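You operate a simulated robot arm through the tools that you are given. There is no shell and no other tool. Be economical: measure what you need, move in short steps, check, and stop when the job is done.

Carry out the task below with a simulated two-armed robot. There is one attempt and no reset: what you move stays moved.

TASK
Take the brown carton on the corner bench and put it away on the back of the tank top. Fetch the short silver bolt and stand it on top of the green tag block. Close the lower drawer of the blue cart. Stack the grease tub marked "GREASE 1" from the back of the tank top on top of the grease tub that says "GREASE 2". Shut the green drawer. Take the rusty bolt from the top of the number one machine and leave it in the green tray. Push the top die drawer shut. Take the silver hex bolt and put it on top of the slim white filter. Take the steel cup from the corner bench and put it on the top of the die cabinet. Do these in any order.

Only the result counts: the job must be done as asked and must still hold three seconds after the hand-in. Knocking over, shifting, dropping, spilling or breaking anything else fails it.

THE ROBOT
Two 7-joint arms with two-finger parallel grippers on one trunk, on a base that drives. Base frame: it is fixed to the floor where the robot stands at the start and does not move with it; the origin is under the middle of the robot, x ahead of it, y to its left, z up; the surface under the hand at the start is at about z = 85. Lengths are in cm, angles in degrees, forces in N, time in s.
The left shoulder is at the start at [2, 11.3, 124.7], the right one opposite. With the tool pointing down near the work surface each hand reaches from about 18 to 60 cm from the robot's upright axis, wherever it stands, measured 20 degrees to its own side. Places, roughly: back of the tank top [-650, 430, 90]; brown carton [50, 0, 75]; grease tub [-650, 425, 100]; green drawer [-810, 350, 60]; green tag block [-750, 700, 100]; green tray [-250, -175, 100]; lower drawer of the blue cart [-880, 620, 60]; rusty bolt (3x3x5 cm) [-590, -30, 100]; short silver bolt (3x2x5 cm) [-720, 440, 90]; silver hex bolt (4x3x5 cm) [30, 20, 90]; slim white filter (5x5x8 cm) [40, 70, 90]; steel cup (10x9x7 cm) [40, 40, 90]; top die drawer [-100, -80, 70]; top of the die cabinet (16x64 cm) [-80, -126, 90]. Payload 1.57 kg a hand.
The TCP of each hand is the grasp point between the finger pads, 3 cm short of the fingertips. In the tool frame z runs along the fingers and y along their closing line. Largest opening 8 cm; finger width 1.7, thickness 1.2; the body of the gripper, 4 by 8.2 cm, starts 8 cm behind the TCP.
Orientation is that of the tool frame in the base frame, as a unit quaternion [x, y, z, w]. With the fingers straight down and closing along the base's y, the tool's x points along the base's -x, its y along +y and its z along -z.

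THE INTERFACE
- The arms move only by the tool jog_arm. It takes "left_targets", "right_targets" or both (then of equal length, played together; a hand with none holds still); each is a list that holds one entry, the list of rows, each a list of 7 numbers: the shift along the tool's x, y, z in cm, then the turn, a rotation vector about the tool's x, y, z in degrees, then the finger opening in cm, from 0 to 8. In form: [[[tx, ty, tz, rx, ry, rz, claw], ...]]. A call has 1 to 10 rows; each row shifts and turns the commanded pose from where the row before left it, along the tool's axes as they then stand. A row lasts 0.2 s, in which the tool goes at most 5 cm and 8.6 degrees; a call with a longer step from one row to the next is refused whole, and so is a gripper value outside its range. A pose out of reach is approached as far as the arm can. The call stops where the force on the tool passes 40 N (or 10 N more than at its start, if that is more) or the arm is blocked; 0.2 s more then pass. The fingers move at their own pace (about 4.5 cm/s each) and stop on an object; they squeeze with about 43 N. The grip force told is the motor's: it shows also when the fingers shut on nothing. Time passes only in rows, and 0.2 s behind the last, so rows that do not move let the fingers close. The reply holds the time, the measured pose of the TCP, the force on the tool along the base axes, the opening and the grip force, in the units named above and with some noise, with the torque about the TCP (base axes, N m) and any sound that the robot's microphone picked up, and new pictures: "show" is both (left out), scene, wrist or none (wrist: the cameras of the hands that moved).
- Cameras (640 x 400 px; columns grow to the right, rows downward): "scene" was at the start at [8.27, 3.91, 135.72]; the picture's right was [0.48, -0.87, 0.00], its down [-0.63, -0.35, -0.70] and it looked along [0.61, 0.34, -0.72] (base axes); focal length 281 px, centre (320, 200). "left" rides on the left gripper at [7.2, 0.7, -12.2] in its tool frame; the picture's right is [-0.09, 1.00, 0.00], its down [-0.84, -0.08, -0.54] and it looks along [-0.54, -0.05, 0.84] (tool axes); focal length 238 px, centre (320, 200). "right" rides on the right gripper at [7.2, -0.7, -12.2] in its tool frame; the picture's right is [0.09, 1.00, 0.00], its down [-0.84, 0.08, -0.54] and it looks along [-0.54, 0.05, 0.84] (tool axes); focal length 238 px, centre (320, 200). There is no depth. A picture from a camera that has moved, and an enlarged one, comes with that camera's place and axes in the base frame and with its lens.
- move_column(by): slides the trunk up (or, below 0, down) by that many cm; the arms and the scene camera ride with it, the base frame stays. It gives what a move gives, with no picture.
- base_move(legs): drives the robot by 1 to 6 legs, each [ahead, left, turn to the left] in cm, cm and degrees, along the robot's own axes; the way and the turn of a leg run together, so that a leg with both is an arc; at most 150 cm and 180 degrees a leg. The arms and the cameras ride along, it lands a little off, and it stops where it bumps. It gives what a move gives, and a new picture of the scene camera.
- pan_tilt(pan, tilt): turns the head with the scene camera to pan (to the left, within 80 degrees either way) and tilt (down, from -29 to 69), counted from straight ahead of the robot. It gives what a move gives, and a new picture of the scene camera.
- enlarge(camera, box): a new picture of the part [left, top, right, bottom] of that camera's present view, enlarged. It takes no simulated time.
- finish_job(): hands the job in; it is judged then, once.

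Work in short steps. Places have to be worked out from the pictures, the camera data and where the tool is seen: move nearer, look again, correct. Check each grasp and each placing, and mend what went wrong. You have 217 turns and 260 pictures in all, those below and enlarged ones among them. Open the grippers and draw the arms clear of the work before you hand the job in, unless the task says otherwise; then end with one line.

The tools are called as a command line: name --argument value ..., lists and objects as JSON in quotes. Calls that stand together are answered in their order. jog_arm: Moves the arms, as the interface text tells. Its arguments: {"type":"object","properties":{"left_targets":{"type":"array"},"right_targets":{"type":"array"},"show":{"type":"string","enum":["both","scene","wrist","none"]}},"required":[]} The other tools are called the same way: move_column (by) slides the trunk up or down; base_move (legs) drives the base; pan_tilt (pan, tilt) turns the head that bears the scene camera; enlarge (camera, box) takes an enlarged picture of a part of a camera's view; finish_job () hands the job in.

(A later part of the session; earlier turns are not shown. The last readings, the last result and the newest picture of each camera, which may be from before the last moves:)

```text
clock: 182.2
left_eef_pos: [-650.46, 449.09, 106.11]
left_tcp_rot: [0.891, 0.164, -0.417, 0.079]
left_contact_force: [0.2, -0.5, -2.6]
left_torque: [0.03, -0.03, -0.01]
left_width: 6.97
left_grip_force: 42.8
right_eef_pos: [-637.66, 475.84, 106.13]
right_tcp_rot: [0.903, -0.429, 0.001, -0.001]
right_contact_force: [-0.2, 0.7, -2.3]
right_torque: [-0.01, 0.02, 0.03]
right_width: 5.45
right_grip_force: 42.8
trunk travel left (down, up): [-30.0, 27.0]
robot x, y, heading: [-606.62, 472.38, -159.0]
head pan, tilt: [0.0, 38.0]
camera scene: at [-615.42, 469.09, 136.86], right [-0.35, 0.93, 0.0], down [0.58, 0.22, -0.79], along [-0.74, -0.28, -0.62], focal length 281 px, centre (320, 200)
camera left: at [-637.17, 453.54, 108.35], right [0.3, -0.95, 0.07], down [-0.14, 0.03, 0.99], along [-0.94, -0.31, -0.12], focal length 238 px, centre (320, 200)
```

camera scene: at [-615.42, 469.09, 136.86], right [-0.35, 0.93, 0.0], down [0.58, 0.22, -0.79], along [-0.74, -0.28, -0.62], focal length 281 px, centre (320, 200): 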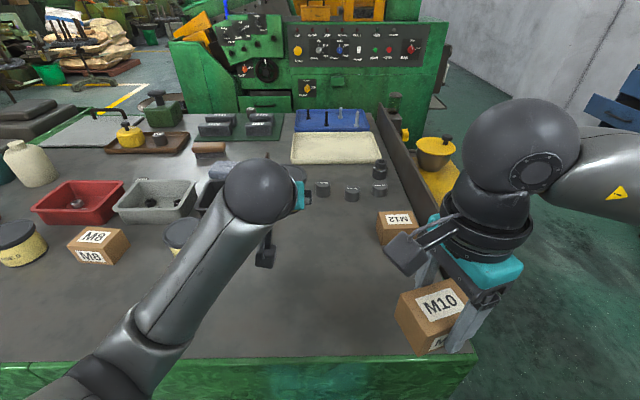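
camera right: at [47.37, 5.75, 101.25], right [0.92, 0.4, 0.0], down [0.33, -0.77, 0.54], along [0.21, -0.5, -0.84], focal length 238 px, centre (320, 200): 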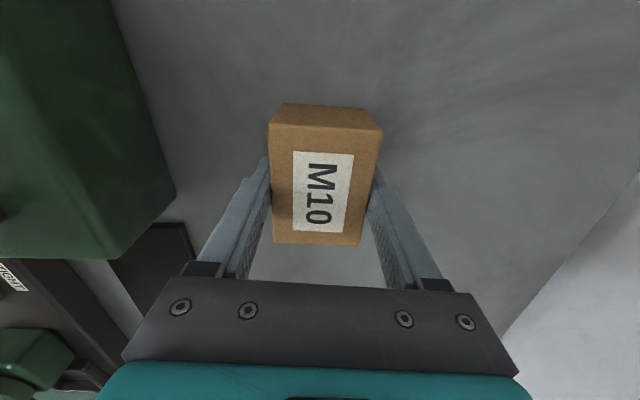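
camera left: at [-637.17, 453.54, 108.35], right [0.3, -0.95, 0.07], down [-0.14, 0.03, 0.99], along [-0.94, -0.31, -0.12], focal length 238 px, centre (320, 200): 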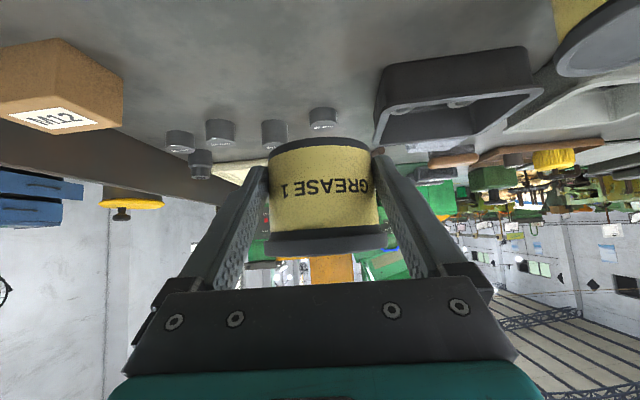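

Held upright. I carry it over GREASE 2: shift (9.25, -17.95) in base terms.

jog_arm --left_targets '[[[0.287, 4.01, -0.342, 0, 0, 0, 0], [0.287, 4.01, -0.342, 0, 0, 0, 0], [0.287, 4.01, -0.342, 0, 0, 0, 0], [0.287, 4.01, -0.342, 0, 0, 0, 0], [0.287, 4.01, -0.342, 0, 0, 0, 0], [0, 0, 0, 0, 0, 0, 0]]]' --show "both"

```text
clock: 183.6
left_eef_pos: [-641.15, 431.11, 106.18]
left_tcp_rot: [0.891, 0.163, -0.417, 0.078]
left_contact_force: [0.2, -0.6, -3.2]
left_torque: [0.02, -0.09, -0.02]
left_width: 7.01
left_grip_force: 42.7
right_eef_pos: [-637.67, 475.85, 106.19]
right_tcp_rot: [0.903, -0.429, 0.0, -0.001]
right_contact_force: [-0.3, 0.3, -1.7]
right_torque: [0.01, -0.03, 0.02]
right_width: 5.46
right_grip_force: 43.1
trunk travel left (down, up): [-30.0, 27.0]
robot x, y, heading: [-606.36, 472.59, -159.2]
head pan, tilt: [0.0, 38.0]
camera scene: at [-615.44, 469.11, 136.86], right [-0.35, 0.94, 0.0], down [0.58, 0.22, -0.79], along [-0.74, -0.28, -0.62], focal length 281 px, centre (320, 200)
camera left: at [-627.88, 435.57, 108.41], right [0.3, -0.95, 0.07], down [-0.14, 0.03, 0.99], along [-0.94, -0.31, -0.12], focal length 238 px, centre (320, 200)
```

scene: 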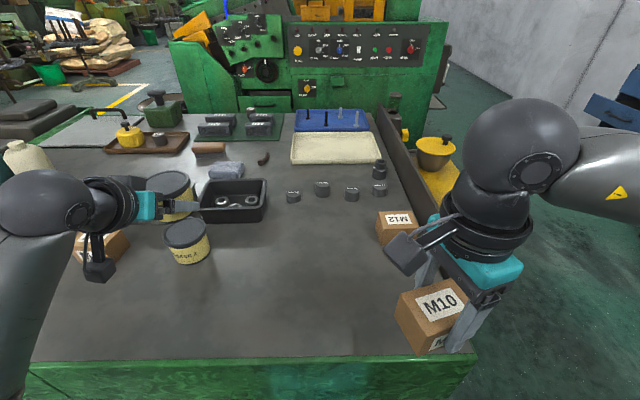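
left: 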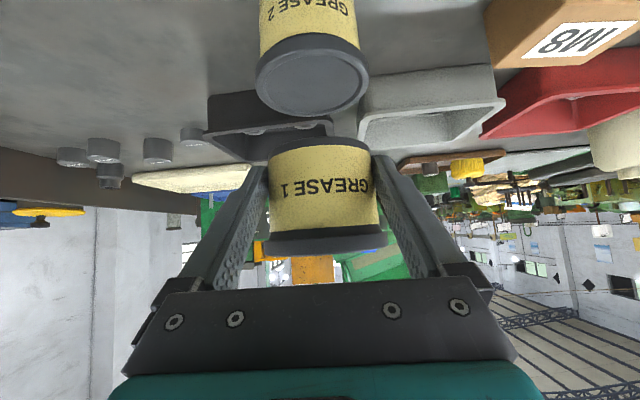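

Alignment between the tubs looks within 0.3 cm. I lower 3.6 cm, then by small steps.

jog_arm --left_targets '[[[1.53, 0, 1.29, 0, 0, 0, 0], [1.23, 0, 1.03, 0, 0, 0, 0], [0, 0, 0, 0, 0, 0, 0]]]' --show "both"

enlarge --camera "scene" --box '[100, 150, 280, 280]'

```text
clock: 184.4
left_eef_pos: [-641.24, 430.98, 102.36]
left_tcp_rot: [0.891, 0.164, -0.417, 0.079]
left_contact_force: [-0.3, 0.5, -2.6]
left_torque: [0.0, -0.07, 0.02]
left_width: 6.97
left_grip_force: 43.4
right_eef_pos: [-637.66, 475.86, 106.15]
right_tcp_rot: [0.903, -0.429, 0.002, 0.0]
right_contact_force: [0.3, -0.7, -2.3]
right_torque: [0.02, -0.01, 0.01]
right_width: 5.47
right_grip_force: 43.2
trunk travel left (down, up): [-30.0, 27.0]
robot x, y, heading: [-606.4, 472.37, -158.9]
head pan, tilt: [0.0, 38.0]
camera scene: at [-615.42, 469.09, 136.86], right [-0.35, 0.94, 0.0], down [0.58, 0.22, -0.79], along [-0.74, -0.28, -0.62], focal length 281 px, centre (320, 200)
camera left: at [-627.89, 435.5, 104.71], right [0.3, -0.95, 0.07], down [-0.14, 0.03, 0.99], along [-0.94, -0.31, -0.12], focal length 238 px, centre (320, 200)
```

scene: 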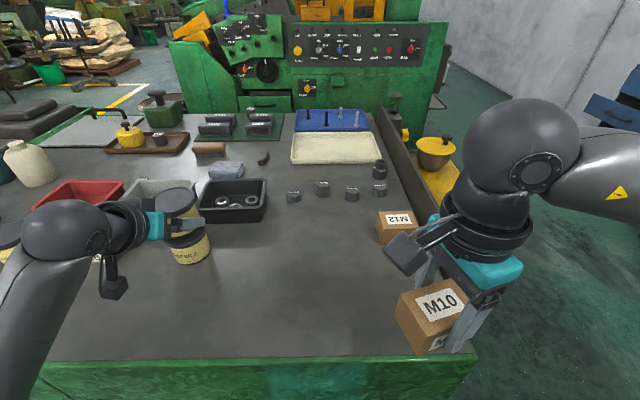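
left: 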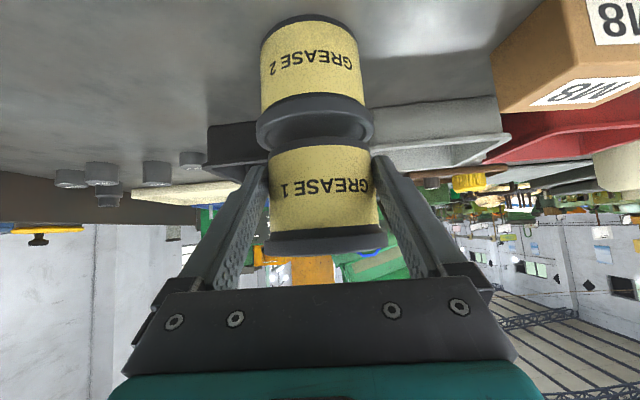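

```text
3.08 times, centred on (190, 215) of scene
camera zoom: at [-615.42, 469.09, 136.86], right [-0.35, 0.94, 0.0], down [0.58, 0.22, -0.79], along [-0.74, -0.28, -0.62], focal length 864 px, centre (720, 154)
```

zoom: 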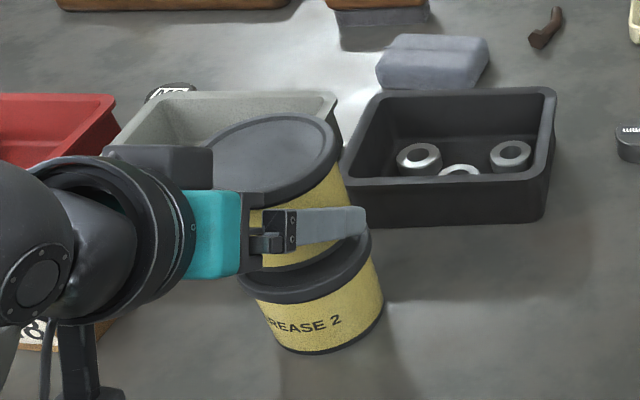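

Small correction of 0.2 cm right, then lower further until contact.

jog_arm --left_targets '[[[0, -0.2, 0, 0, 0, 0, 0], [0.46, 0, 0.386, 0, 0, 0, 0], [0.15, 0, 0.13, 0, 0, 0, 0], [0, 0, 0, 0, 0, 0, 0]]]' --show "none"

jog_arm --left_targets '[[[0.19, 0, 0.16, 0, 0, 0, 0], [0.0, 0, 0.0, 0, 0, 0, 0]]]' --show "wrist"

```text
clock: 185.4
left_eef_pos: [-641.32, 431.19, 101.57]
left_tcp_rot: [0.891, 0.164, -0.417, 0.078]
left_contact_force: [-0.1, 0.3, -3.3]
left_torque: [0.04, -0.08, 0.0]
left_width: 6.98
left_grip_force: 43.5
right_eef_pos: [-637.68, 475.87, 106.06]
right_tcp_rot: [0.903, -0.429, 0.001, 0.0]
right_contact_force: [0.6, -0.1, -1.3]
right_torque: [-0.04, 0.03, 0.01]
right_width: 5.47
right_grip_force: 42.8
trunk travel left (down, up): [-30.0, 27.0]
robot x, y, heading: [-606.52, 472.4, -159.3]
head pan, tilt: [0.0, 38.0]
```

```text
clock: 186.0
left_eef_pos: [-641.33, 431.26, 101.38]
left_tcp_rot: [0.89, 0.164, -0.418, 0.079]
left_contact_force: [-0.1, -0.5, -0.8]
left_torque: [-0.08, -0.01, 0.01]
left_width: 6.97
left_grip_force: 43.3
right_eef_pos: [-637.79, 475.8, 106.19]
right_tcp_rot: [0.903, -0.429, 0.001, -0.001]
right_contact_force: [1.2, -0.2, -1.3]
right_torque: [0.01, 0.01, 0.02]
right_width: 5.44
right_grip_force: 43.0
trunk travel left (down, up): [-30.0, 27.0]
robot x, y, heading: [-606.43, 472.59, -159.3]
head pan, tilt: [0.0, 38.0]
camera left: at [-628.01, 435.76, 103.72], right [0.3, -0.95, 0.07], down [-0.14, 0.03, 0.99], along [-0.94, -0.31, -0.12], focal length 238 px, centre (320, 200)
```

left: 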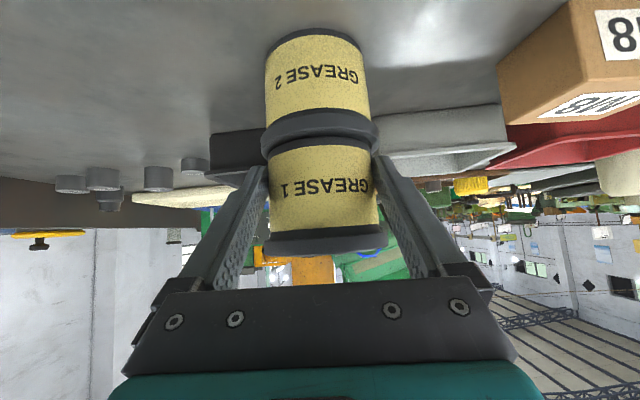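

Contact: weight transferred. I lower another 0.1, open, and withdraw horizontally so the fingers stay below the lid.

jog_arm --left_targets '[[[0.08, 0, 0.06, 0, 0, 0, 0], [0, 0, 0, 0, 0, 0, 7.5], [0, 0, 0, 0, 0, 0, 8], [0, 0, 0, 0, 0, 0, 8], [1.3, 0, -1.53, 0, 0, 0, 8], [2.5, 0, -3.0, 0, 0, 0, 8], [2.5, 0, -3.0, 0, 0, 0, 8], [0, 0, -4, 0, 0, 0, 8]]]' --show "both"

enlarge --camera "scene" --box '[100, 150, 280, 280]'

```text
clock: 187.8
left_eef_pos: [-631.46, 433.99, 101.99]
left_tcp_rot: [0.891, 0.164, -0.417, 0.077]
left_contact_force: [-0.2, 0.0, -0.3]
left_torque: [0.01, -0.03, 0.0]
left_width: 7.98
left_grip_force: 0.1
left hand out of reach, approached as far as the arm can: row 8
right_eef_pos: [-637.62, 475.74, 106.13]
right_tcp_rot: [0.903, -0.429, 0.001, 0.0]
right_contact_force: [0.4, 0.6, -1.7]
right_torque: [0.02, -0.01, 0.04]
right_width: 5.44
right_grip_force: 43.2
trunk travel left (down, up): [-30.0, 27.0]
robot x, y, heading: [-606.37, 472.72, -159.2]
head pan, tilt: [0.0, 38.0]
camera scene: at [-615.43, 469.09, 136.86], right [-0.35, 0.93, 0.0], down [0.58, 0.22, -0.79], along [-0.74, -0.28, -0.62], focal length 281 px, centre (320, 200)
camera left: at [-618.18, 438.39, 104.32], right [0.3, -0.95, 0.07], down [-0.14, 0.03, 0.99], along [-0.94, -0.31, -0.12], focal length 238 px, centre (320, 200)
```

scene: 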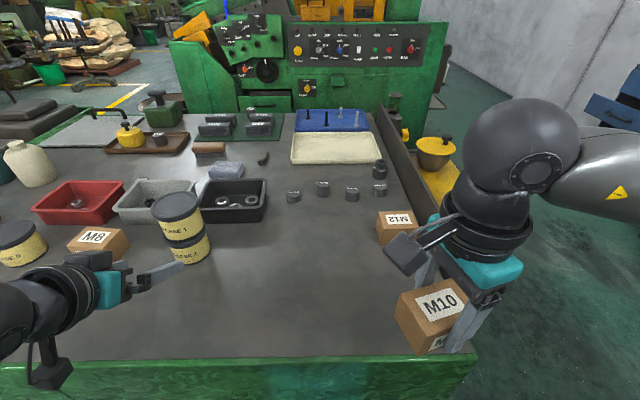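
left: 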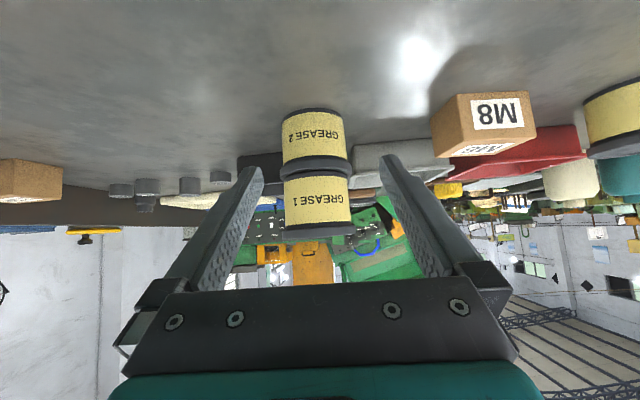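

```text
3.08 times, centred on (190, 215) of scene
camera zoom: at [-615.43, 469.09, 136.86], right [-0.35, 0.93, 0.0], down [0.58, 0.22, -0.79], along [-0.74, -0.28, -0.62], focal length 864 px, centre (720, 154)
```

zoom: 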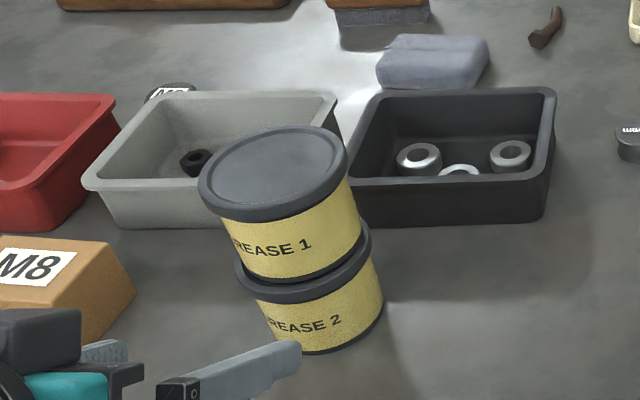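

GREASE 1 sits squarely on GREASE 2. I untilt and raise the left hand, then shift the base left 14 so the right hand can place the carton where GREASE 1 stood.

jog_arm --left_targets '[[[0, 0, 0, 0, 8.35, 0, 8], [0, 0, 0, 0, 8.35, 0, 8], [0, 0, 0, 0, 8.35, 0, 8], [0, 0, 0, 0, 8.35, 0, 8], [0, 0, 0, 0, 8.35, 0, 4], [0, 0, 0, 0, 8.35, 0, 4], [2, 0, -4, 0, 0, 0, 4], [2, 0, -4, 0, 0, 0, 4], [0, 0, 0, 0, 0, 0, 4]]]' --show "none"

base_move --legs '[[0, 14, 0]]'

```text
clock: 189.8
left_eef_pos: [-627.66, 435.27, 110.15]
left_tcp_rot: [0.983, 0.182, 0.0, 0.002]
left_contact_force: [0.2, -0.1, 0.3]
left_torque: [0.0, -0.06, 0.03]
left_width: 4.03
left_grip_force: 0.1
right_eef_pos: [-637.72, 475.72, 106.14]
right_tcp_rot: [0.903, -0.429, 0.002, 0.0]
right_contact_force: [0.0, 0.2, -2.0]
right_torque: [0.01, 0.0, 0.01]
right_width: 5.45
right_grip_force: 43.2
trunk travel left (down, up): [-30.0, 27.0]
robot x, y, heading: [-606.26, 472.16, -158.9]
head pan, tilt: [0.0, 38.0]
```

```text
clock: 191.2
left_eef_pos: [-622.51, 421.83, 110.07]
left_tcp_rot: [0.983, 0.183, 0.0, 0.001]
left_contact_force: [0.7, -0.8, 0.1]
left_torque: [0.0, 0.01, -0.02]
left_width: 4.03
left_grip_force: 0.0
right_eef_pos: [-632.63, 462.32, 106.25]
right_tcp_rot: [0.904, -0.427, 0.0, -0.001]
right_contact_force: [0.4, -0.1, -1.7]
right_torque: [0.04, 0.04, 0.02]
right_width: 5.48
right_grip_force: 43.1
trunk travel left (down, up): [-30.0, 27.0]
robot x, y, heading: [-601.6, 459.18, -158.9]
head pan, tilt: [0.0, 38.0]
camera scene: at [-610.32, 455.75, 136.86], right [-0.36, 0.93, 0.0], down [0.57, 0.22, -0.79], along [-0.74, -0.28, -0.62], focal length 281 px, centre (320, 200)
```

scene: 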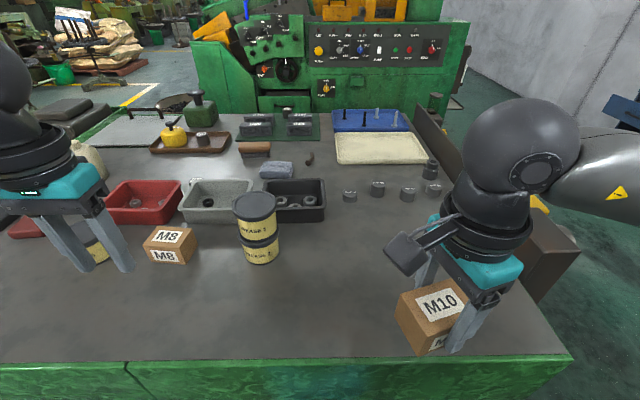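

Clear view. I move the carton to about [-652, 448] and lower most of the way.

jog_arm --right_targets '[[[-0.32, 4.76, 0, 0, 0, 0, 0], [-0.32, 4.76, 0, 0, 0, 0, 0], [-0.32, 4.76, 0, 0, 0, 0, 0], [-0.32, 4.76, 0, 0, 0, 0, 0], [-0.32, 4.76, 0, 0, 0, 0, 0], [0, 0, 4, 0, 0, 0, 0], [0, 0, 4, 0, 0, 0, 0], [0, 0, 0, 0, 0, 0, 0]]]' --show "both"

```text
clock: 193.0
left_eef_pos: [-622.62, 422.03, 109.94]
left_tcp_rot: [0.983, 0.183, 0.0, 0.002]
left_contact_force: [0.1, 0.1, -0.6]
left_torque: [-0.02, -0.01, -0.02]
left_width: 4.02
left_grip_force: 0.0
right_eef_pos: [-652.26, 448.69, 97.89]
right_tcp_rot: [0.904, -0.427, 0.002, 0.0]
right_contact_force: [-0.2, 0.5, -1.9]
right_torque: [0.02, -0.02, -0.01]
right_width: 5.49
right_grip_force: 43.1
trunk travel left (down, up): [-30.0, 27.0]
robot x, y, heading: [-601.59, 459.61, -159.1]
head pan, tilt: [0.0, 38.0]
camera scene: at [-610.35, 455.85, 136.86], right [-0.36, 0.93, 0.0], down [0.58, 0.22, -0.79], along [-0.74, -0.28, -0.62], focal length 281 px, centre (320, 200)
camera right: at [-647.14, 443.41, 110.31], right [-0.71, -0.7, 0.0], down [-0.59, 0.6, 0.54], along [-0.38, 0.39, -0.84], focal length 238 px, centre (320, 200)
```

scene: 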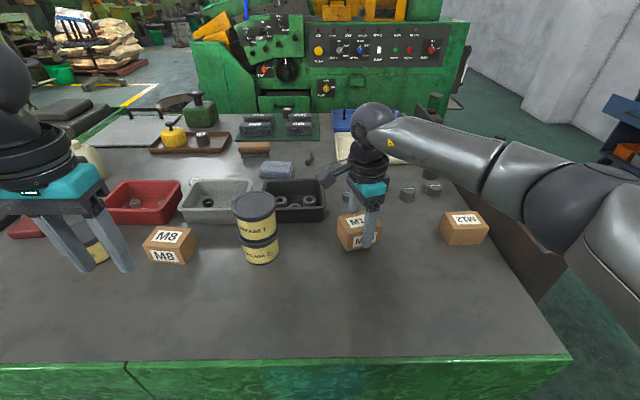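
right: 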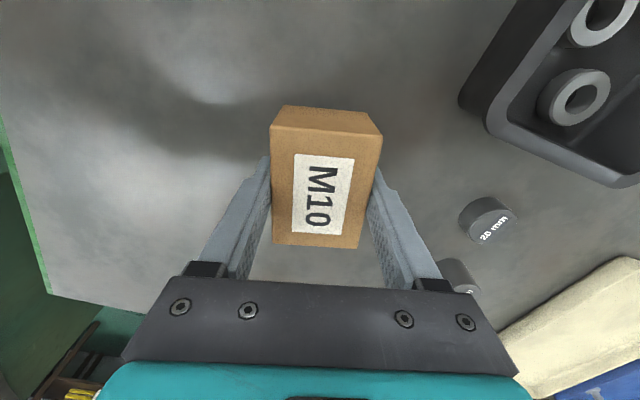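

The spot is free. I lower until contact.

jog_arm --right_targets '[[[0, 0, 1.2, 0, 0, 0, 0], [0, 0, 0.6, 0, 0, 0, 0], [0, 0, 0, 0, 0, 0, 0]]]' --show "none"

jog_arm --right_targets '[[[0, 0, 0.3, 0, 0, 0, 0], [0, 0, 0.2, 0, 0, 0, 0], [0, 0, 0, 0, 0, 0, 0]]]' --show "none"

```text
clock: 193.8
left_eef_pos: [-622.53, 421.99, 110.17]
left_tcp_rot: [0.983, 0.183, 0.0, 0.002]
left_contact_force: [-0.2, 0.3, 0.6]
left_torque: [0.02, 0.01, 0.02]
left_width: 4.0
left_grip_force: 0.0
right_eef_pos: [-652.05, 448.78, 96.22]
right_tcp_rot: [0.904, -0.427, 0.001, 0.0]
right_contact_force: [1.0, -0.5, -2.3]
right_torque: [-0.05, 0.0, -0.01]
right_width: 5.49
right_grip_force: 42.8
trunk travel left (down, up): [-30.0, 27.0]
robot x, y, heading: [-601.65, 459.03, -158.8]
head pan, tilt: [0.0, 38.0]
```

```text
clock: 194.6
left_eef_pos: [-622.43, 421.88, 110.14]
left_tcp_rot: [0.983, 0.183, -0.002, 0.002]
left_contact_force: [-0.6, -0.5, -0.7]
left_torque: [0.01, -0.02, 0.02]
left_width: 4.0
left_grip_force: 0.1
right_eef_pos: [-652.16, 448.62, 95.91]
right_tcp_rot: [0.904, -0.428, 0.0, 0.001]
right_contact_force: [-1.6, 0.2, 10.8]
right_torque: [0.47, 0.18, 0.09]
right_width: 5.46
right_grip_force: 43.2
trunk travel left (down, up): [-30.0, 27.0]
robot x, y, heading: [-601.61, 459.16, -159.1]
head pan, tilt: [0.0, 38.0]
```

Contact (≈11 N). I release the carton and raise the hand.

jog_arm --right_targets '[[[0, 0, -0.1, 0, 0, 0, 0], [0, 0, 0, 0, 0, 0, 6.5], [0, 0, 0, 0, 0, 0, 8], [0, 0, 0, 0, 0, 0, 8], [0, 0, -3, 0, 0, 0, 8], [0, 0, -4.5, 0, 0, 0, 8], [0, 0, -4.5, 0, 0, 0, 8], [0, 0, -2, 0, 0, 0, 8]]]' --show "scene"

```text
clock: 196.4
left_eef_pos: [-622.52, 422.08, 110.09]
left_tcp_rot: [0.983, 0.183, -0.001, 0.002]
left_contact_force: [0.7, -1.0, 0.3]
left_torque: [0.03, -0.02, -0.03]
left_width: 3.99
left_grip_force: 0.0
right_eef_pos: [-651.98, 448.53, 110.17]
right_tcp_rot: [0.904, -0.428, 0.001, 0.0]
right_contact_force: [0.2, 0.2, -0.7]
right_torque: [0.01, 0.03, 0.01]
right_width: 7.98
right_grip_force: 0.0
trunk travel left (down, up): [-30.0, 27.0]
robot x, y, heading: [-601.49, 459.32, -159.3]
head pan, tilt: [0.0, 38.0]
camera scene: at [-610.33, 455.84, 136.86], right [-0.36, 0.93, 0.0], down [0.57, 0.22, -0.79], along [-0.74, -0.28, -0.62], focal length 281 px, centre (320, 200)
```

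scene: 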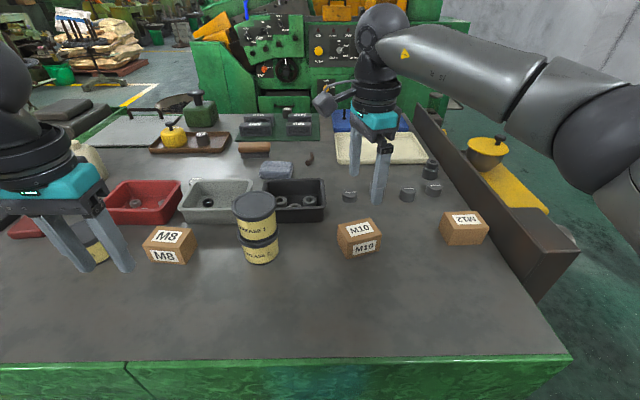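

Carton placed. The bolt's blue tray is reachable only from the right (wall) side of the tank. I retract the hands, back up, go right and look along that side.

jog_arm --right_targets '[[[0, -4.8, 0, 0, 0, 0, 6], [0, -4.8, 0, 0, 0, 0, 6], [0, -4.8, 0, 0, 0, 0, 6], [0, -4.8, 0, 0, 0, 0, 6], [0, -4.8, 0, 0, 0, 0, 6]]]' --show "none"

base_move --legs '[[-25, 0, 0], [0, -70, 0]]'

```text
clock: 197.6
left_eef_pos: [-622.42, 422.03, 110.11]
left_tcp_rot: [0.983, 0.183, -0.001, 0.003]
left_contact_force: [0.2, 0.3, -0.6]
left_torque: [0.04, 0.04, -0.01]
left_width: 4.0
left_grip_force: 0.0
right_eef_pos: [-633.4, 463.91, 110.2]
right_tcp_rot: [0.904, -0.428, 0.001, -0.001]
right_contact_force: [0.1, -0.3, -0.6]
right_torque: [-0.04, 0.04, 0.0]
right_width: 6.02
right_grip_force: 0.0
trunk travel left (down, up): [-30.0, 27.0]
robot x, y, heading: [-601.26, 459.0, -159.1]
head pan, tilt: [0.0, 38.0]
```

```text
clock: 201.3
left_eef_pos: [-611.36, 461.64, 110.07]
left_tcp_rot: [0.984, 0.179, 0.0, 0.001]
left_contact_force: [1.1, -0.8, 0.2]
left_torque: [0.1, 0.05, 0.01]
left_width: 4.01
left_grip_force: 0.0
right_eef_pos: [-622.21, 503.4, 110.18]
right_tcp_rot: [0.902, -0.431, -0.001, -0.001]
right_contact_force: [0.8, -0.3, 1.1]
right_torque: [0.04, 0.03, 0.03]
right_width: 6.0
right_grip_force: 0.0
trunk travel left (down, up): [-30.0, 27.0]
robot x, y, heading: [-590.33, 498.87, -159.2]
head pan, tilt: [0.0, 38.0]
stopped in leg 2: the robot was blocked; the commanded pose is now the measured one
camera scene: at [-598.97, 495.28, 136.86], right [-0.35, 0.94, 0.0], down [0.58, 0.22, -0.79], along [-0.74, -0.28, -0.62], focal length 281 px, centre (320, 200)
```

scene: 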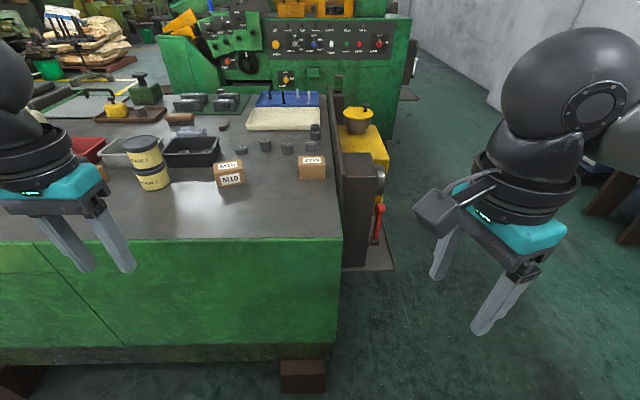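

Blocked on the right; I look there and along the tank's right side.

pan_tilt --pan -60 --tilt 45

pan_tilt --pan -75 --tilt 15

enlarge --camera "right" --box '[0, 0, 640, 400]'

```text
clock: 202.6
left_eef_pos: [-611.5, 462.01, 109.97]
left_tcp_rot: [0.984, 0.178, -0.001, 0.001]
left_contact_force: [-0.1, -0.5, -0.7]
left_torque: [-0.01, -0.01, -0.02]
left_width: 4.02
left_grip_force: 0.0
right_eef_pos: [-622.18, 503.79, 110.26]
right_tcp_rot: [0.902, -0.431, 0.0, -0.001]
right_contact_force: [0.0, -0.2, 0.9]
right_torque: [0.0, -0.02, -0.01]
right_width: 6.01
right_grip_force: 0.1
trunk travel left (down, up): [-30.0, 27.0]
robot x, y, heading: [-590.01, 498.75, -159.4]
head pan, tilt: [-60.0, 45.0]
camera scene: at [-597.31, 503.82, 135.84], right [0.63, 0.77, 0.0], down [0.55, -0.45, -0.71], along [-0.55, 0.45, -0.71], focal length 281 px, centre (320, 200)
```

scene: 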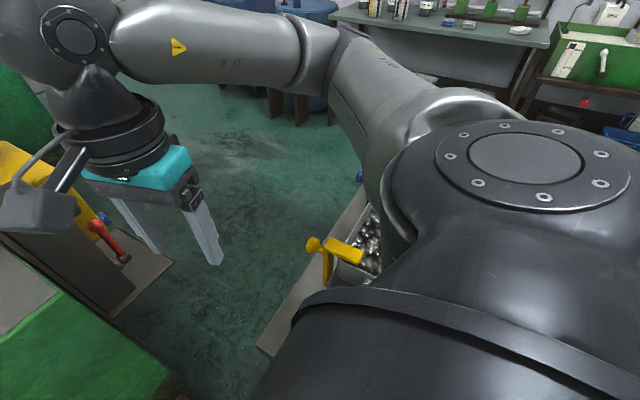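

```text
clock: 203.5
left_eef_pos: [-611.44, 461.95, 109.99]
left_tcp_rot: [0.984, 0.179, 0.0, 0.001]
left_contact_force: [0.5, 0.5, -0.1]
left_torque: [0.0, 0.0, -0.02]
left_width: 3.97
left_grip_force: 0.0
right_eef_pos: [-622.09, 503.8, 110.18]
right_tcp_rot: [0.903, -0.43, 0.001, -0.001]
right_contact_force: [0.1, -0.4, 0.5]
right_torque: [-0.01, -0.03, 0.03]
right_width: 6.0
right_grip_force: 0.0
trunk travel left (down, up): [-30.0, 27.0]
robot x, y, heading: [-590.34, 499.17, -159.4]
head pan, tilt: [-75.0, 15.0]
camera scene: at [-596.47, 506.25, 140.51], right [0.81, 0.58, 0.0], down [0.15, -0.21, -0.97], along [-0.56, 0.78, -0.26], focal length 281 px, centre (320, 200)
```

scene: 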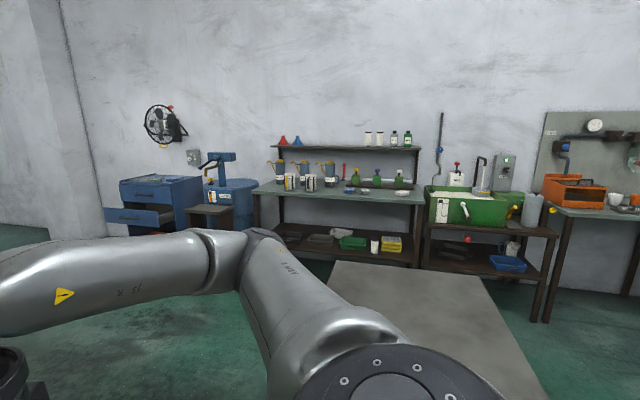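

```text
1.00 times, centred on (320, 200) of right (not enlarged: the box is as wide or as high as the picture)
camera zoom: at [-617.09, 498.58, 122.51], right [-0.72, -0.7, 0.0], down [-0.59, 0.6, 0.54], along [-0.38, 0.39, -0.84], focal length 238 px, centre (320, 200)
```

zoom: 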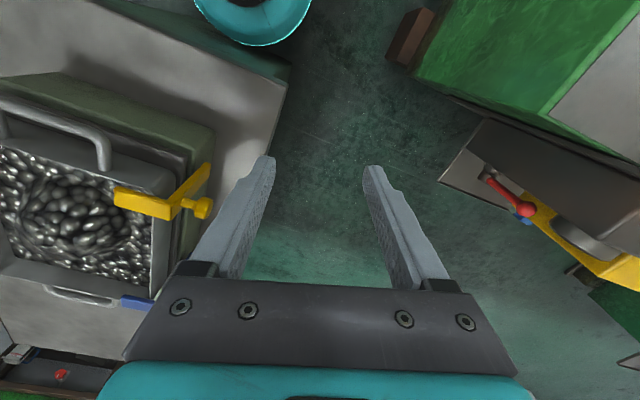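

A table on the right was touched lightly; the gap between it and the tank is too narrow. I back out and look for a way around this table.

base_move --legs '[[0, 25, 0], [-50, 0, 0], [0, 0, -90]]'

pan_tilt --pan 0 --tilt 20

```text
clock: 211.8
left_eef_pos: [-571.09, 515.42, 110.07]
left_tcp_rot: [0.811, -0.584, -0.001, 0.0]
left_contact_force: [0.2, -0.4, -0.5]
left_torque: [0.0, 0.03, 0.01]
left_width: 3.98
left_grip_force: 0.1
right_eef_pos: [-528.74, 524.83, 110.19]
right_tcp_rot: [-0.316, 0.949, -0.001, 0.0]
right_contact_force: [-0.5, -0.8, 0.2]
right_torque: [0.01, 0.03, -0.05]
right_width: 5.99
right_grip_force: 0.0
trunk travel left (down, up): [-30.0, 27.0]
robot x, y, heading: [-534.75, 492.92, 108.5]
head pan, tilt: [-75.0, 15.0]
camera scene: at [-527.07, 499.13, 140.52], right [0.55, -0.83, 0.0], down [-0.22, -0.14, -0.97], along [0.8, 0.53, -0.26], focal length 281 px, centre (320, 200)
```

scene: 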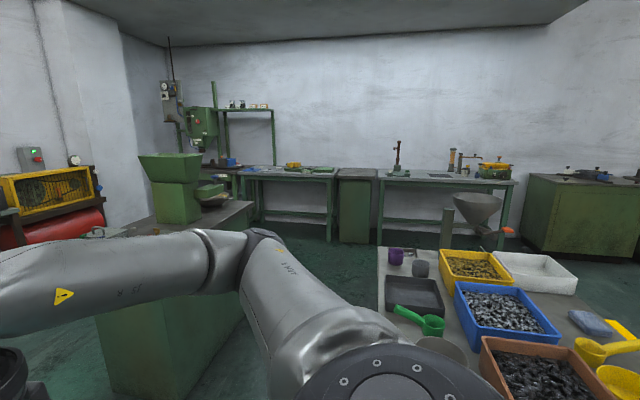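

```text
clock: 213.3
left_eef_pos: [-571.21, 515.52, 109.98]
left_tcp_rot: [0.812, -0.584, -0.001, 0.0]
left_contact_force: [0.2, 0.0, -0.2]
left_torque: [0.01, -0.03, 0.0]
left_width: 3.99
left_grip_force: 0.1
right_eef_pos: [-528.66, 524.77, 110.17]
right_tcp_rot: [-0.316, 0.949, 0.0, -0.001]
right_contact_force: [0.0, -0.1, -0.5]
right_torque: [0.01, 0.0, -0.04]
right_width: 5.99
right_grip_force: 0.0
trunk travel left (down, up): [-30.0, 27.0]
robot x, y, heading: [-534.71, 493.0, 108.7]
head pan, tilt: [0.0, 20.0]
camera scene: at [-537.82, 502.8, 139.7], right [0.95, 0.32, 0.0], down [0.11, -0.32, -0.94], along [-0.3, 0.89, -0.34], focal length 281 px, centre (320, 200)
```

scene: 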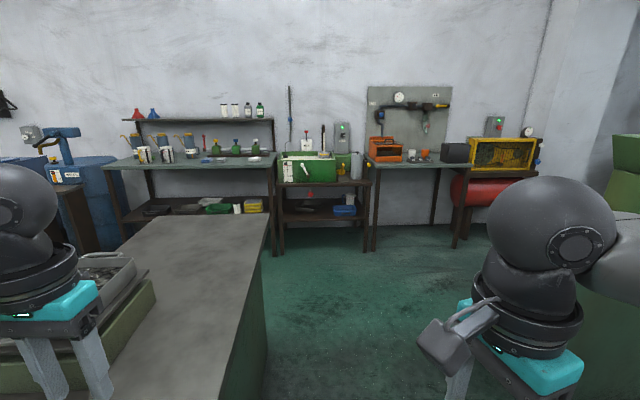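

The bench on the left can be rounded: I shift right 22, go ahead 165 and turn left to look back toward the tank's right side.

base_move --legs '[[0, -24, 0], [100, 0, 0], [75, 0, 0], [0, 0, 90]]'

```text
clock: 227.2
left_eef_pos: [-590.41, 629.56, 110.11]
left_tcp_rot: [0.988, 0.154, 0.0, 0.001]
left_contact_force: [0.0, -0.4, 1.3]
left_torque: [0.02, 0.02, 0.0]
left_width: 3.99
left_grip_force: 0.0
right_eef_pos: [-598.97, 671.91, 110.15]
right_tcp_rot: [0.891, -0.454, 0.0, -0.001]
right_contact_force: [-0.2, -0.6, 0.1]
right_torque: [0.02, 0.01, 0.01]
right_width: 6.0
right_grip_force: 0.0
trunk travel left (down, up): [-30.0, 27.0]
robot x, y, heading: [-567.48, 665.69, -162.2]
head pan, tilt: [0.0, 20.0]
camera scene: at [-577.02, 662.36, 139.7], right [-0.3, 0.95, 0.0], down [0.33, 0.1, -0.94], along [-0.9, -0.29, -0.34], focal length 281 px, centre (320, 200)
```

scene: 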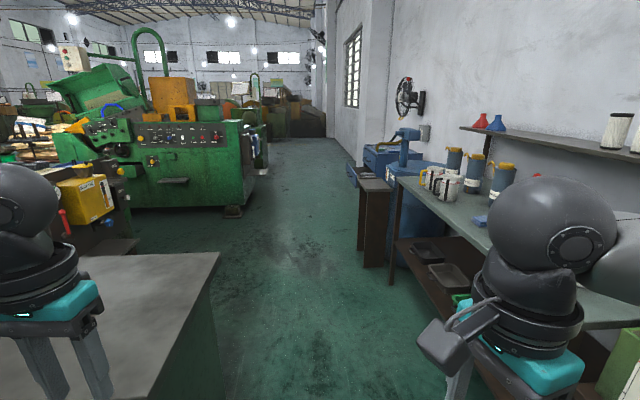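

The corridor is open. I drive ahead 130 cm along it.

base_move --legs '[[130, 0, 0]]'

pan_tilt --pan 35 --tilt 28

```text
clock: 233.8
left_eef_pos: [-715.63, 590.07, 109.94]
left_tcp_rot: [0.989, 0.151, 0.0, 0.002]
left_contact_force: [0.3, 0.2, 0.5]
left_torque: [0.01, 0.0, 0.03]
left_width: 3.98
left_grip_force: 0.0
right_eef_pos: [-724.0, 632.39, 110.25]
right_tcp_rot: [0.89, -0.457, 0.0, -0.001]
right_contact_force: [0.3, 0.6, -0.2]
right_torque: [0.01, 0.0, 0.0]
right_width: 6.02
right_grip_force: 0.1
trunk travel left (down, up): [-30.0, 27.0]
robot x, y, heading: [-692.58, 625.8, -162.3]
head pan, tilt: [0.0, 20.0]
camera scene: at [-701.99, 622.77, 139.7], right [-0.3, 0.95, 0.0], down [0.33, 0.1, -0.94], along [-0.9, -0.28, -0.34], focal length 281 px, centre (320, 200)
```

scene: 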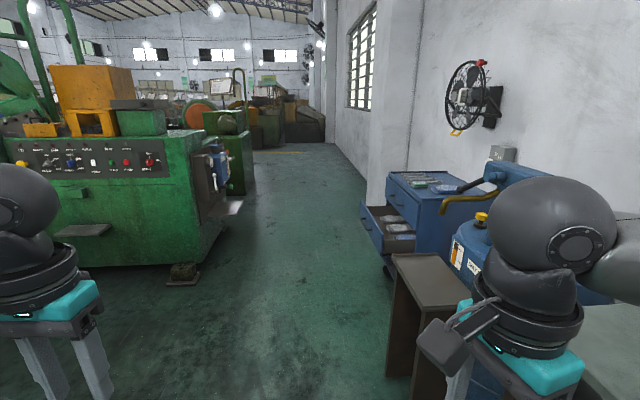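

```text
clock: 234.8
left_eef_pos: [-715.59, 589.93, 109.99]
left_tcp_rot: [0.989, 0.151, -0.001, 0.001]
left_contact_force: [0.8, -0.2, 0.5]
left_torque: [0.0, 0.01, -0.01]
left_width: 3.98
left_grip_force: 0.0
right_eef_pos: [-723.9, 632.49, 110.14]
right_tcp_rot: [0.89, -0.456, 0.001, -0.001]
right_contact_force: [0.5, 0.5, -0.6]
right_torque: [0.0, 0.0, -0.02]
right_width: 5.99
right_grip_force: 0.0
trunk travel left (down, up): [-30.0, 27.0]
robot x, y, heading: [-692.41, 625.68, -162.5]
head pan, tilt: [35.0, 28.0]
camera scene: at [-698.65, 618.35, 138.42], right [-0.79, 0.61, 0.0], down [0.29, 0.37, -0.88], along [-0.54, -0.7, -0.47], focal length 281 px, centre (320, 200)
```

scene: 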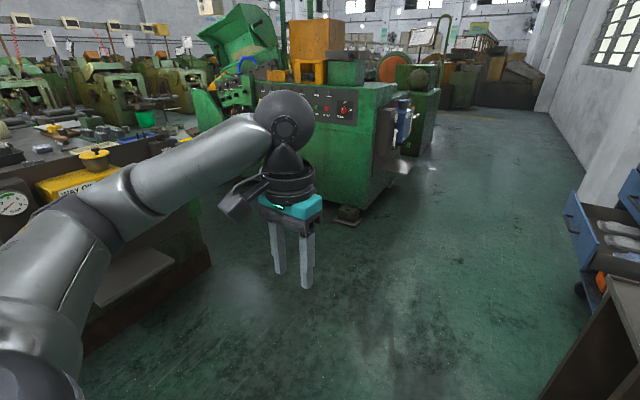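

There's open floor beside the tank between the yellow oil unit and the machine column. I turn left to face the tank's side.

base_move --legs '[[0, 0, 93]]'

pan_tilt --pan -5 --tilt 30

```text
clock: 239.1
left_eef_pos: [-655.4, 604.35, 110.02]
left_tcp_rot: [0.571, 0.821, 0.0, 0.002]
left_contact_force: [0.4, 0.3, 1.5]
left_torque: [-0.03, 0.04, -0.04]
left_width: 3.99
left_grip_force: 0.1
right_eef_pos: [-697.43, 594.08, 110.17]
right_tcp_rot: [0.944, 0.33, 0.0, -0.001]
right_contact_force: [-0.4, -0.8, -0.8]
right_torque: [0.02, 0.01, 0.0]
right_width: 6.0
right_grip_force: 0.0
trunk travel left (down, up): [-30.0, 27.0]
robot x, y, heading: [-691.93, 625.91, -69.7]
head pan, tilt: [35.0, 28.0]
camera scene: at [-684.28, 619.75, 138.41], right [-0.57, -0.82, 0.0], down [-0.39, 0.27, -0.88], along [0.73, -0.5, -0.47], focal length 281 px, centre (320, 200)
```

scene: 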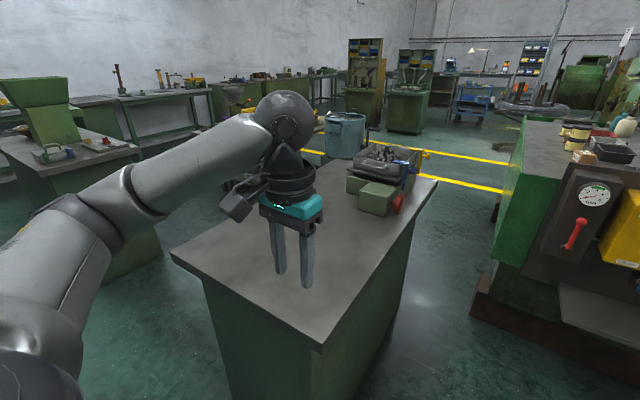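

```text
clock: 240.2
left_eef_pos: [-655.34, 604.4, 110.05]
left_tcp_rot: [0.573, 0.82, 0.0, 0.001]
left_contact_force: [0.1, -0.1, 0.0]
left_torque: [0.0, 0.02, 0.03]
left_width: 4.01
left_grip_force: 0.0
right_eef_pos: [-697.45, 594.03, 110.24]
right_tcp_rot: [0.944, 0.329, 0.0, -0.001]
right_contact_force: [0.3, -0.2, 0.6]
right_torque: [-0.03, 0.01, -0.01]
right_width: 6.0
right_grip_force: 0.0
trunk travel left (down, up): [-30.0, 27.0]
robot x, y, heading: [-692.45, 625.87, -69.7]
head pan, tilt: [-5.0, 30.0]
camera scene: at [-689.39, 616.22, 138.1], right [-0.96, -0.26, 0.0], down [-0.13, 0.48, -0.87], along [0.23, -0.84, -0.5], focal length 281 px, centre (320, 200)
```

scene: 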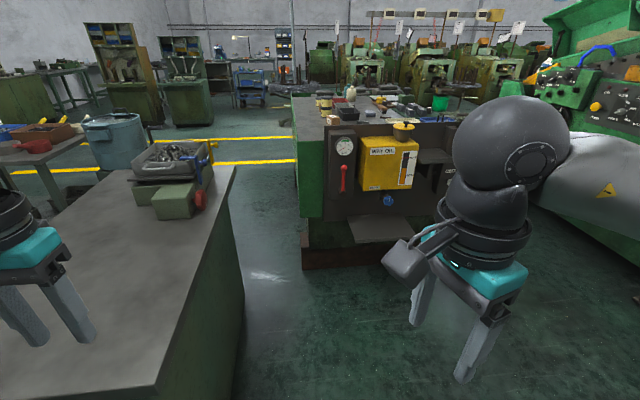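

The oil unit with a protruding step covers the tank's near right side. I move right 85 and ahead 45 to see the section at the blue tray.

base_move --legs '[[0, -85, 0], [45, 0, 0]]'

pan_tilt --pan 0 --tilt 42

```text
clock: 247.1
left_eef_pos: [-719.97, 532.63, 110.03]
left_tcp_rot: [0.572, 0.82, 0.0, 0.002]
left_contact_force: [0.2, -0.5, 0.0]
left_torque: [0.01, 0.02, 0.0]
left_width: 4.0
left_grip_force: 0.1
right_eef_pos: [-761.95, 522.21, 110.1]
right_tcp_rot: [0.944, 0.33, -0.001, -0.001]
right_contact_force: [-0.2, 0.4, -0.8]
right_torque: [0.0, 0.01, 0.03]
right_width: 6.0
right_grip_force: 0.0
trunk travel left (down, up): [-30.0, 27.0]
robot x, y, heading: [-757.0, 554.43, -69.7]
head pan, tilt: [-5.0, 30.0]
camera scene: at [-753.95, 544.46, 138.09], right [-0.96, -0.26, 0.0], down [-0.13, 0.48, -0.87], along [0.23, -0.84, -0.5], focal length 281 px, centre (320, 200)
```

scene: 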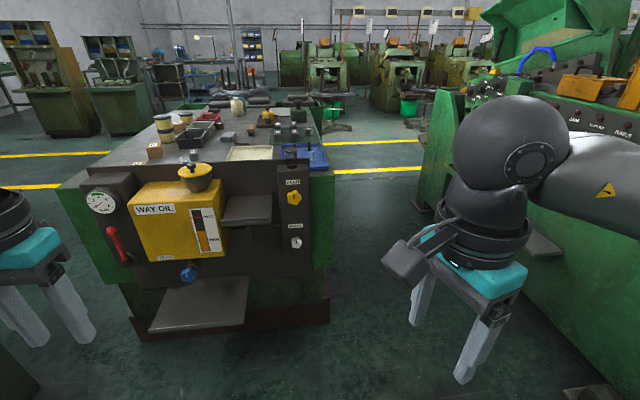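

```text
clock: 247.8
left_eef_pos: [-719.98, 532.7, 110.12]
left_tcp_rot: [0.573, 0.819, 0.0, 0.001]
left_contact_force: [-0.4, 0.2, 0.2]
left_torque: [-0.02, -0.01, -0.02]
left_width: 3.99
left_grip_force: 0.0
right_eef_pos: [-761.93, 522.39, 110.06]
right_tcp_rot: [0.944, 0.33, 0.0, -0.001]
right_contact_force: [0.4, 0.2, -0.5]
right_torque: [-0.01, 0.02, -0.01]
right_width: 5.99
right_grip_force: 0.1
trunk travel left (down, up): [-30.0, 27.0]
robot x, y, heading: [-756.87, 554.6, -70.0]
head pan, tilt: [0.0, 42.0]
camera scene: at [-753.45, 545.39, 136.27], right [-0.94, -0.34, 0.0], down [-0.23, 0.63, -0.74], along [0.26, -0.7, -0.67], focal length 281 px, centre (320, 200)
```

scene: 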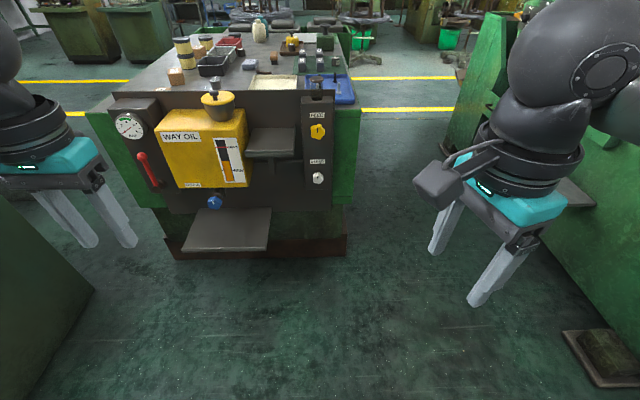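

The blue tray sits at the tank's far-right corner and the floor there is free. I bring the left hand inward and up, then drive right 22 and ahead 68.

jog_arm --left_targets '[[[0, -4.5, -2, 0, 0, 0, 4], [0, -4.5, -2, 0, 0, 0, 4], [0, -4, -2, 0, 0, 0, 4]]]' --show "none"

base_move --legs '[[0, -22, 0], [66, 0, 0]]'

```text
clock: 248.6
left_eef_pos: [-732.49, 528.24, 116.18]
left_tcp_rot: [0.572, 0.82, 0.001, 0.001]
left_contact_force: [-0.6, -0.1, -0.4]
left_torque: [-0.03, -0.02, 0.02]
left_width: 3.99
left_grip_force: 0.0
right_eef_pos: [-762.09, 522.33, 110.16]
right_tcp_rot: [0.944, 0.329, -0.001, -0.001]
right_contact_force: [-0.1, -0.8, 0.0]
right_torque: [0.02, -0.02, 0.0]
right_width: 6.01
right_grip_force: 0.1
trunk travel left (down, up): [-30.0, 27.0]
robot x, y, heading: [-757.07, 554.19, -69.7]
head pan, tilt: [0.0, 42.0]
```

```text
clock: 253.6
left_eef_pos: [-729.92, 458.12, 116.23]
left_tcp_rot: [0.574, 0.819, 0.001, 0.001]
left_contact_force: [-0.1, -0.3, 0.5]
left_torque: [0.0, -0.03, -0.03]
left_width: 3.99
left_grip_force: 0.1
right_eef_pos: [-759.5, 452.17, 110.23]
right_tcp_rot: [0.945, 0.328, -0.001, 0.0]
right_contact_force: [0.2, -0.1, 0.4]
right_torque: [0.02, 0.02, 0.0]
right_width: 6.0
right_grip_force: 0.1
trunk travel left (down, up): [-30.0, 27.0]
robot x, y, heading: [-754.26, 484.29, -70.1]
head pan, tilt: [0.0, 42.0]
camera scene: at [-750.93, 475.26, 136.26], right [-0.94, -0.34, 0.0], down [-0.23, 0.63, -0.74], along [0.25, -0.7, -0.67], focal length 281 px, centre (320, 200)
```

scene: 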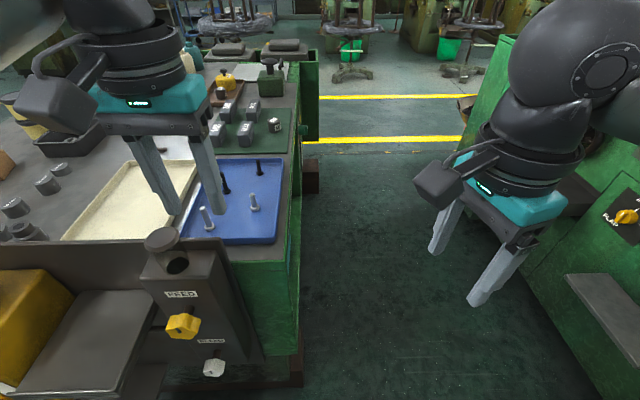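

The blue tray is within reach; the shorter silver bolt is right, the taller left. I zoom to verify.

enlarge --camera "scene" --box '[170, 140, 300, 250]'

```text
3.64 times, centred on (235, 195) of scene
camera zoom: at [-750.93, 475.26, 136.26], right [-0.94, -0.34, 0.0], down [-0.23, 0.63, -0.74], along [0.25, -0.7, -0.67], focal length 1021 px, centre (629, 218)
```

zoom: 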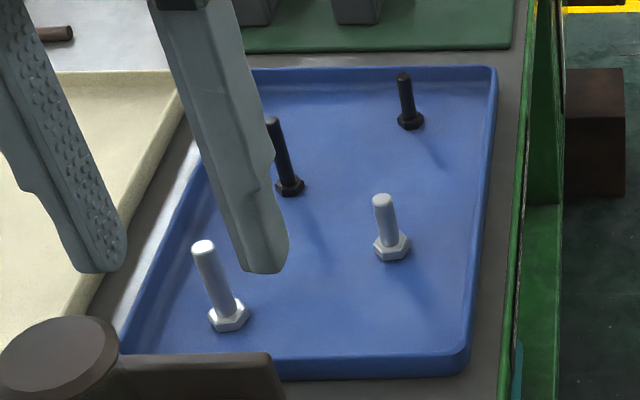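

The short bolt is at ≈ [-721.8, 437.2]. I bring the left hand above it to z ≈ 102 for a check.

jog_arm --left_targets '[[[-4.48, 0.09, 0, 0, 0, 0, 4], [-4.48, 0.09, 0, 0, 0, 0, 4], [-4.48, 0.09, 0, 0, 0, 0, 4], [-4.48, 0.09, 0, 0, 0, 0, 4], [-4.48, 0.09, 0, 0, 0, 0, 4], [0, 0, 4.7, 0, 0, 0, 4], [0, 0, 4.7, 0, 0, 0, 4], [0, 0, 4.7, 0, 0, 0, 4], [0, 0, 0, 0, 0, 0, 4]]]' --show "both"

enlarge --camera "left" --box '[250, 80, 390, 180]'

```text
clock: 255.6
left_eef_pos: [-721.7, 437.24, 102.25]
left_tcp_rot: [0.574, 0.819, -0.001, 0.002]
left_contact_force: [-0.2, -0.3, 0.3]
left_torque: [0.01, 0.0, 0.01]
left_width: 3.99
left_grip_force: 0.2
right_eef_pos: [-759.44, 452.19, 110.21]
right_tcp_rot: [0.945, 0.328, 0.0, 0.0]
right_contact_force: [0.2, -0.5, -1.3]
right_torque: [0.02, 0.0, -0.01]
right_width: 5.99
right_grip_force: 0.2
trunk travel left (down, up): [-30.0, 27.0]
robot x, y, heading: [-754.47, 484.3, -70.1]
head pan, tilt: [0.0, 42.0]
camera scene: at [-750.96, 475.31, 136.27], right [-0.94, -0.34, 0.0], down [-0.23, 0.63, -0.74], along [0.25, -0.7, -0.67], focal length 281 px, centre (320, 200)
camera left: at [-723.6, 444.34, 114.4], right [0.97, 0.25, 0.0], down [0.21, -0.81, 0.54], along [0.14, -0.53, -0.84], focal length 238 px, centre (320, 200)
```

scene: 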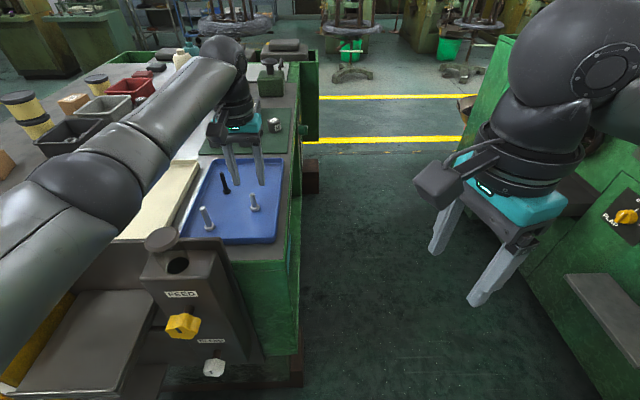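
left: 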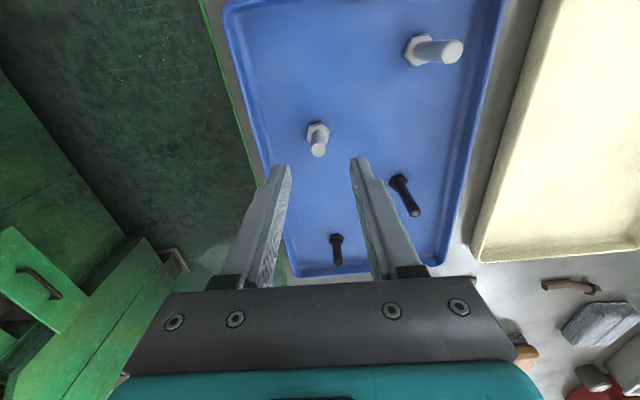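

```text
4.00 times, centred on (320, 130) of left
camera zoom: at [-723.6, 444.34, 114.4], right [0.97, 0.25, 0.0], down [0.21, -0.81, 0.54], along [0.14, -0.53, -0.84], focal length 953 px, centre (320, 480)
```

zoom: 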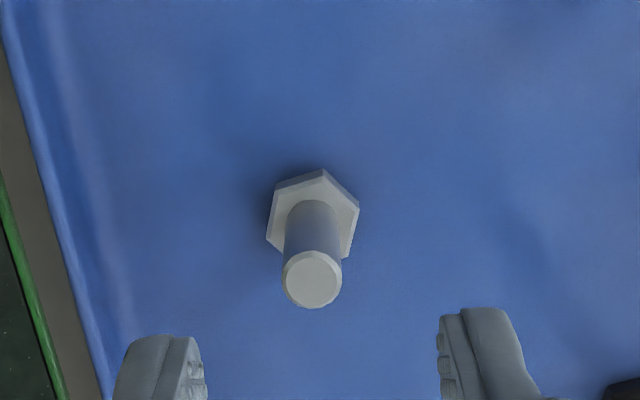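

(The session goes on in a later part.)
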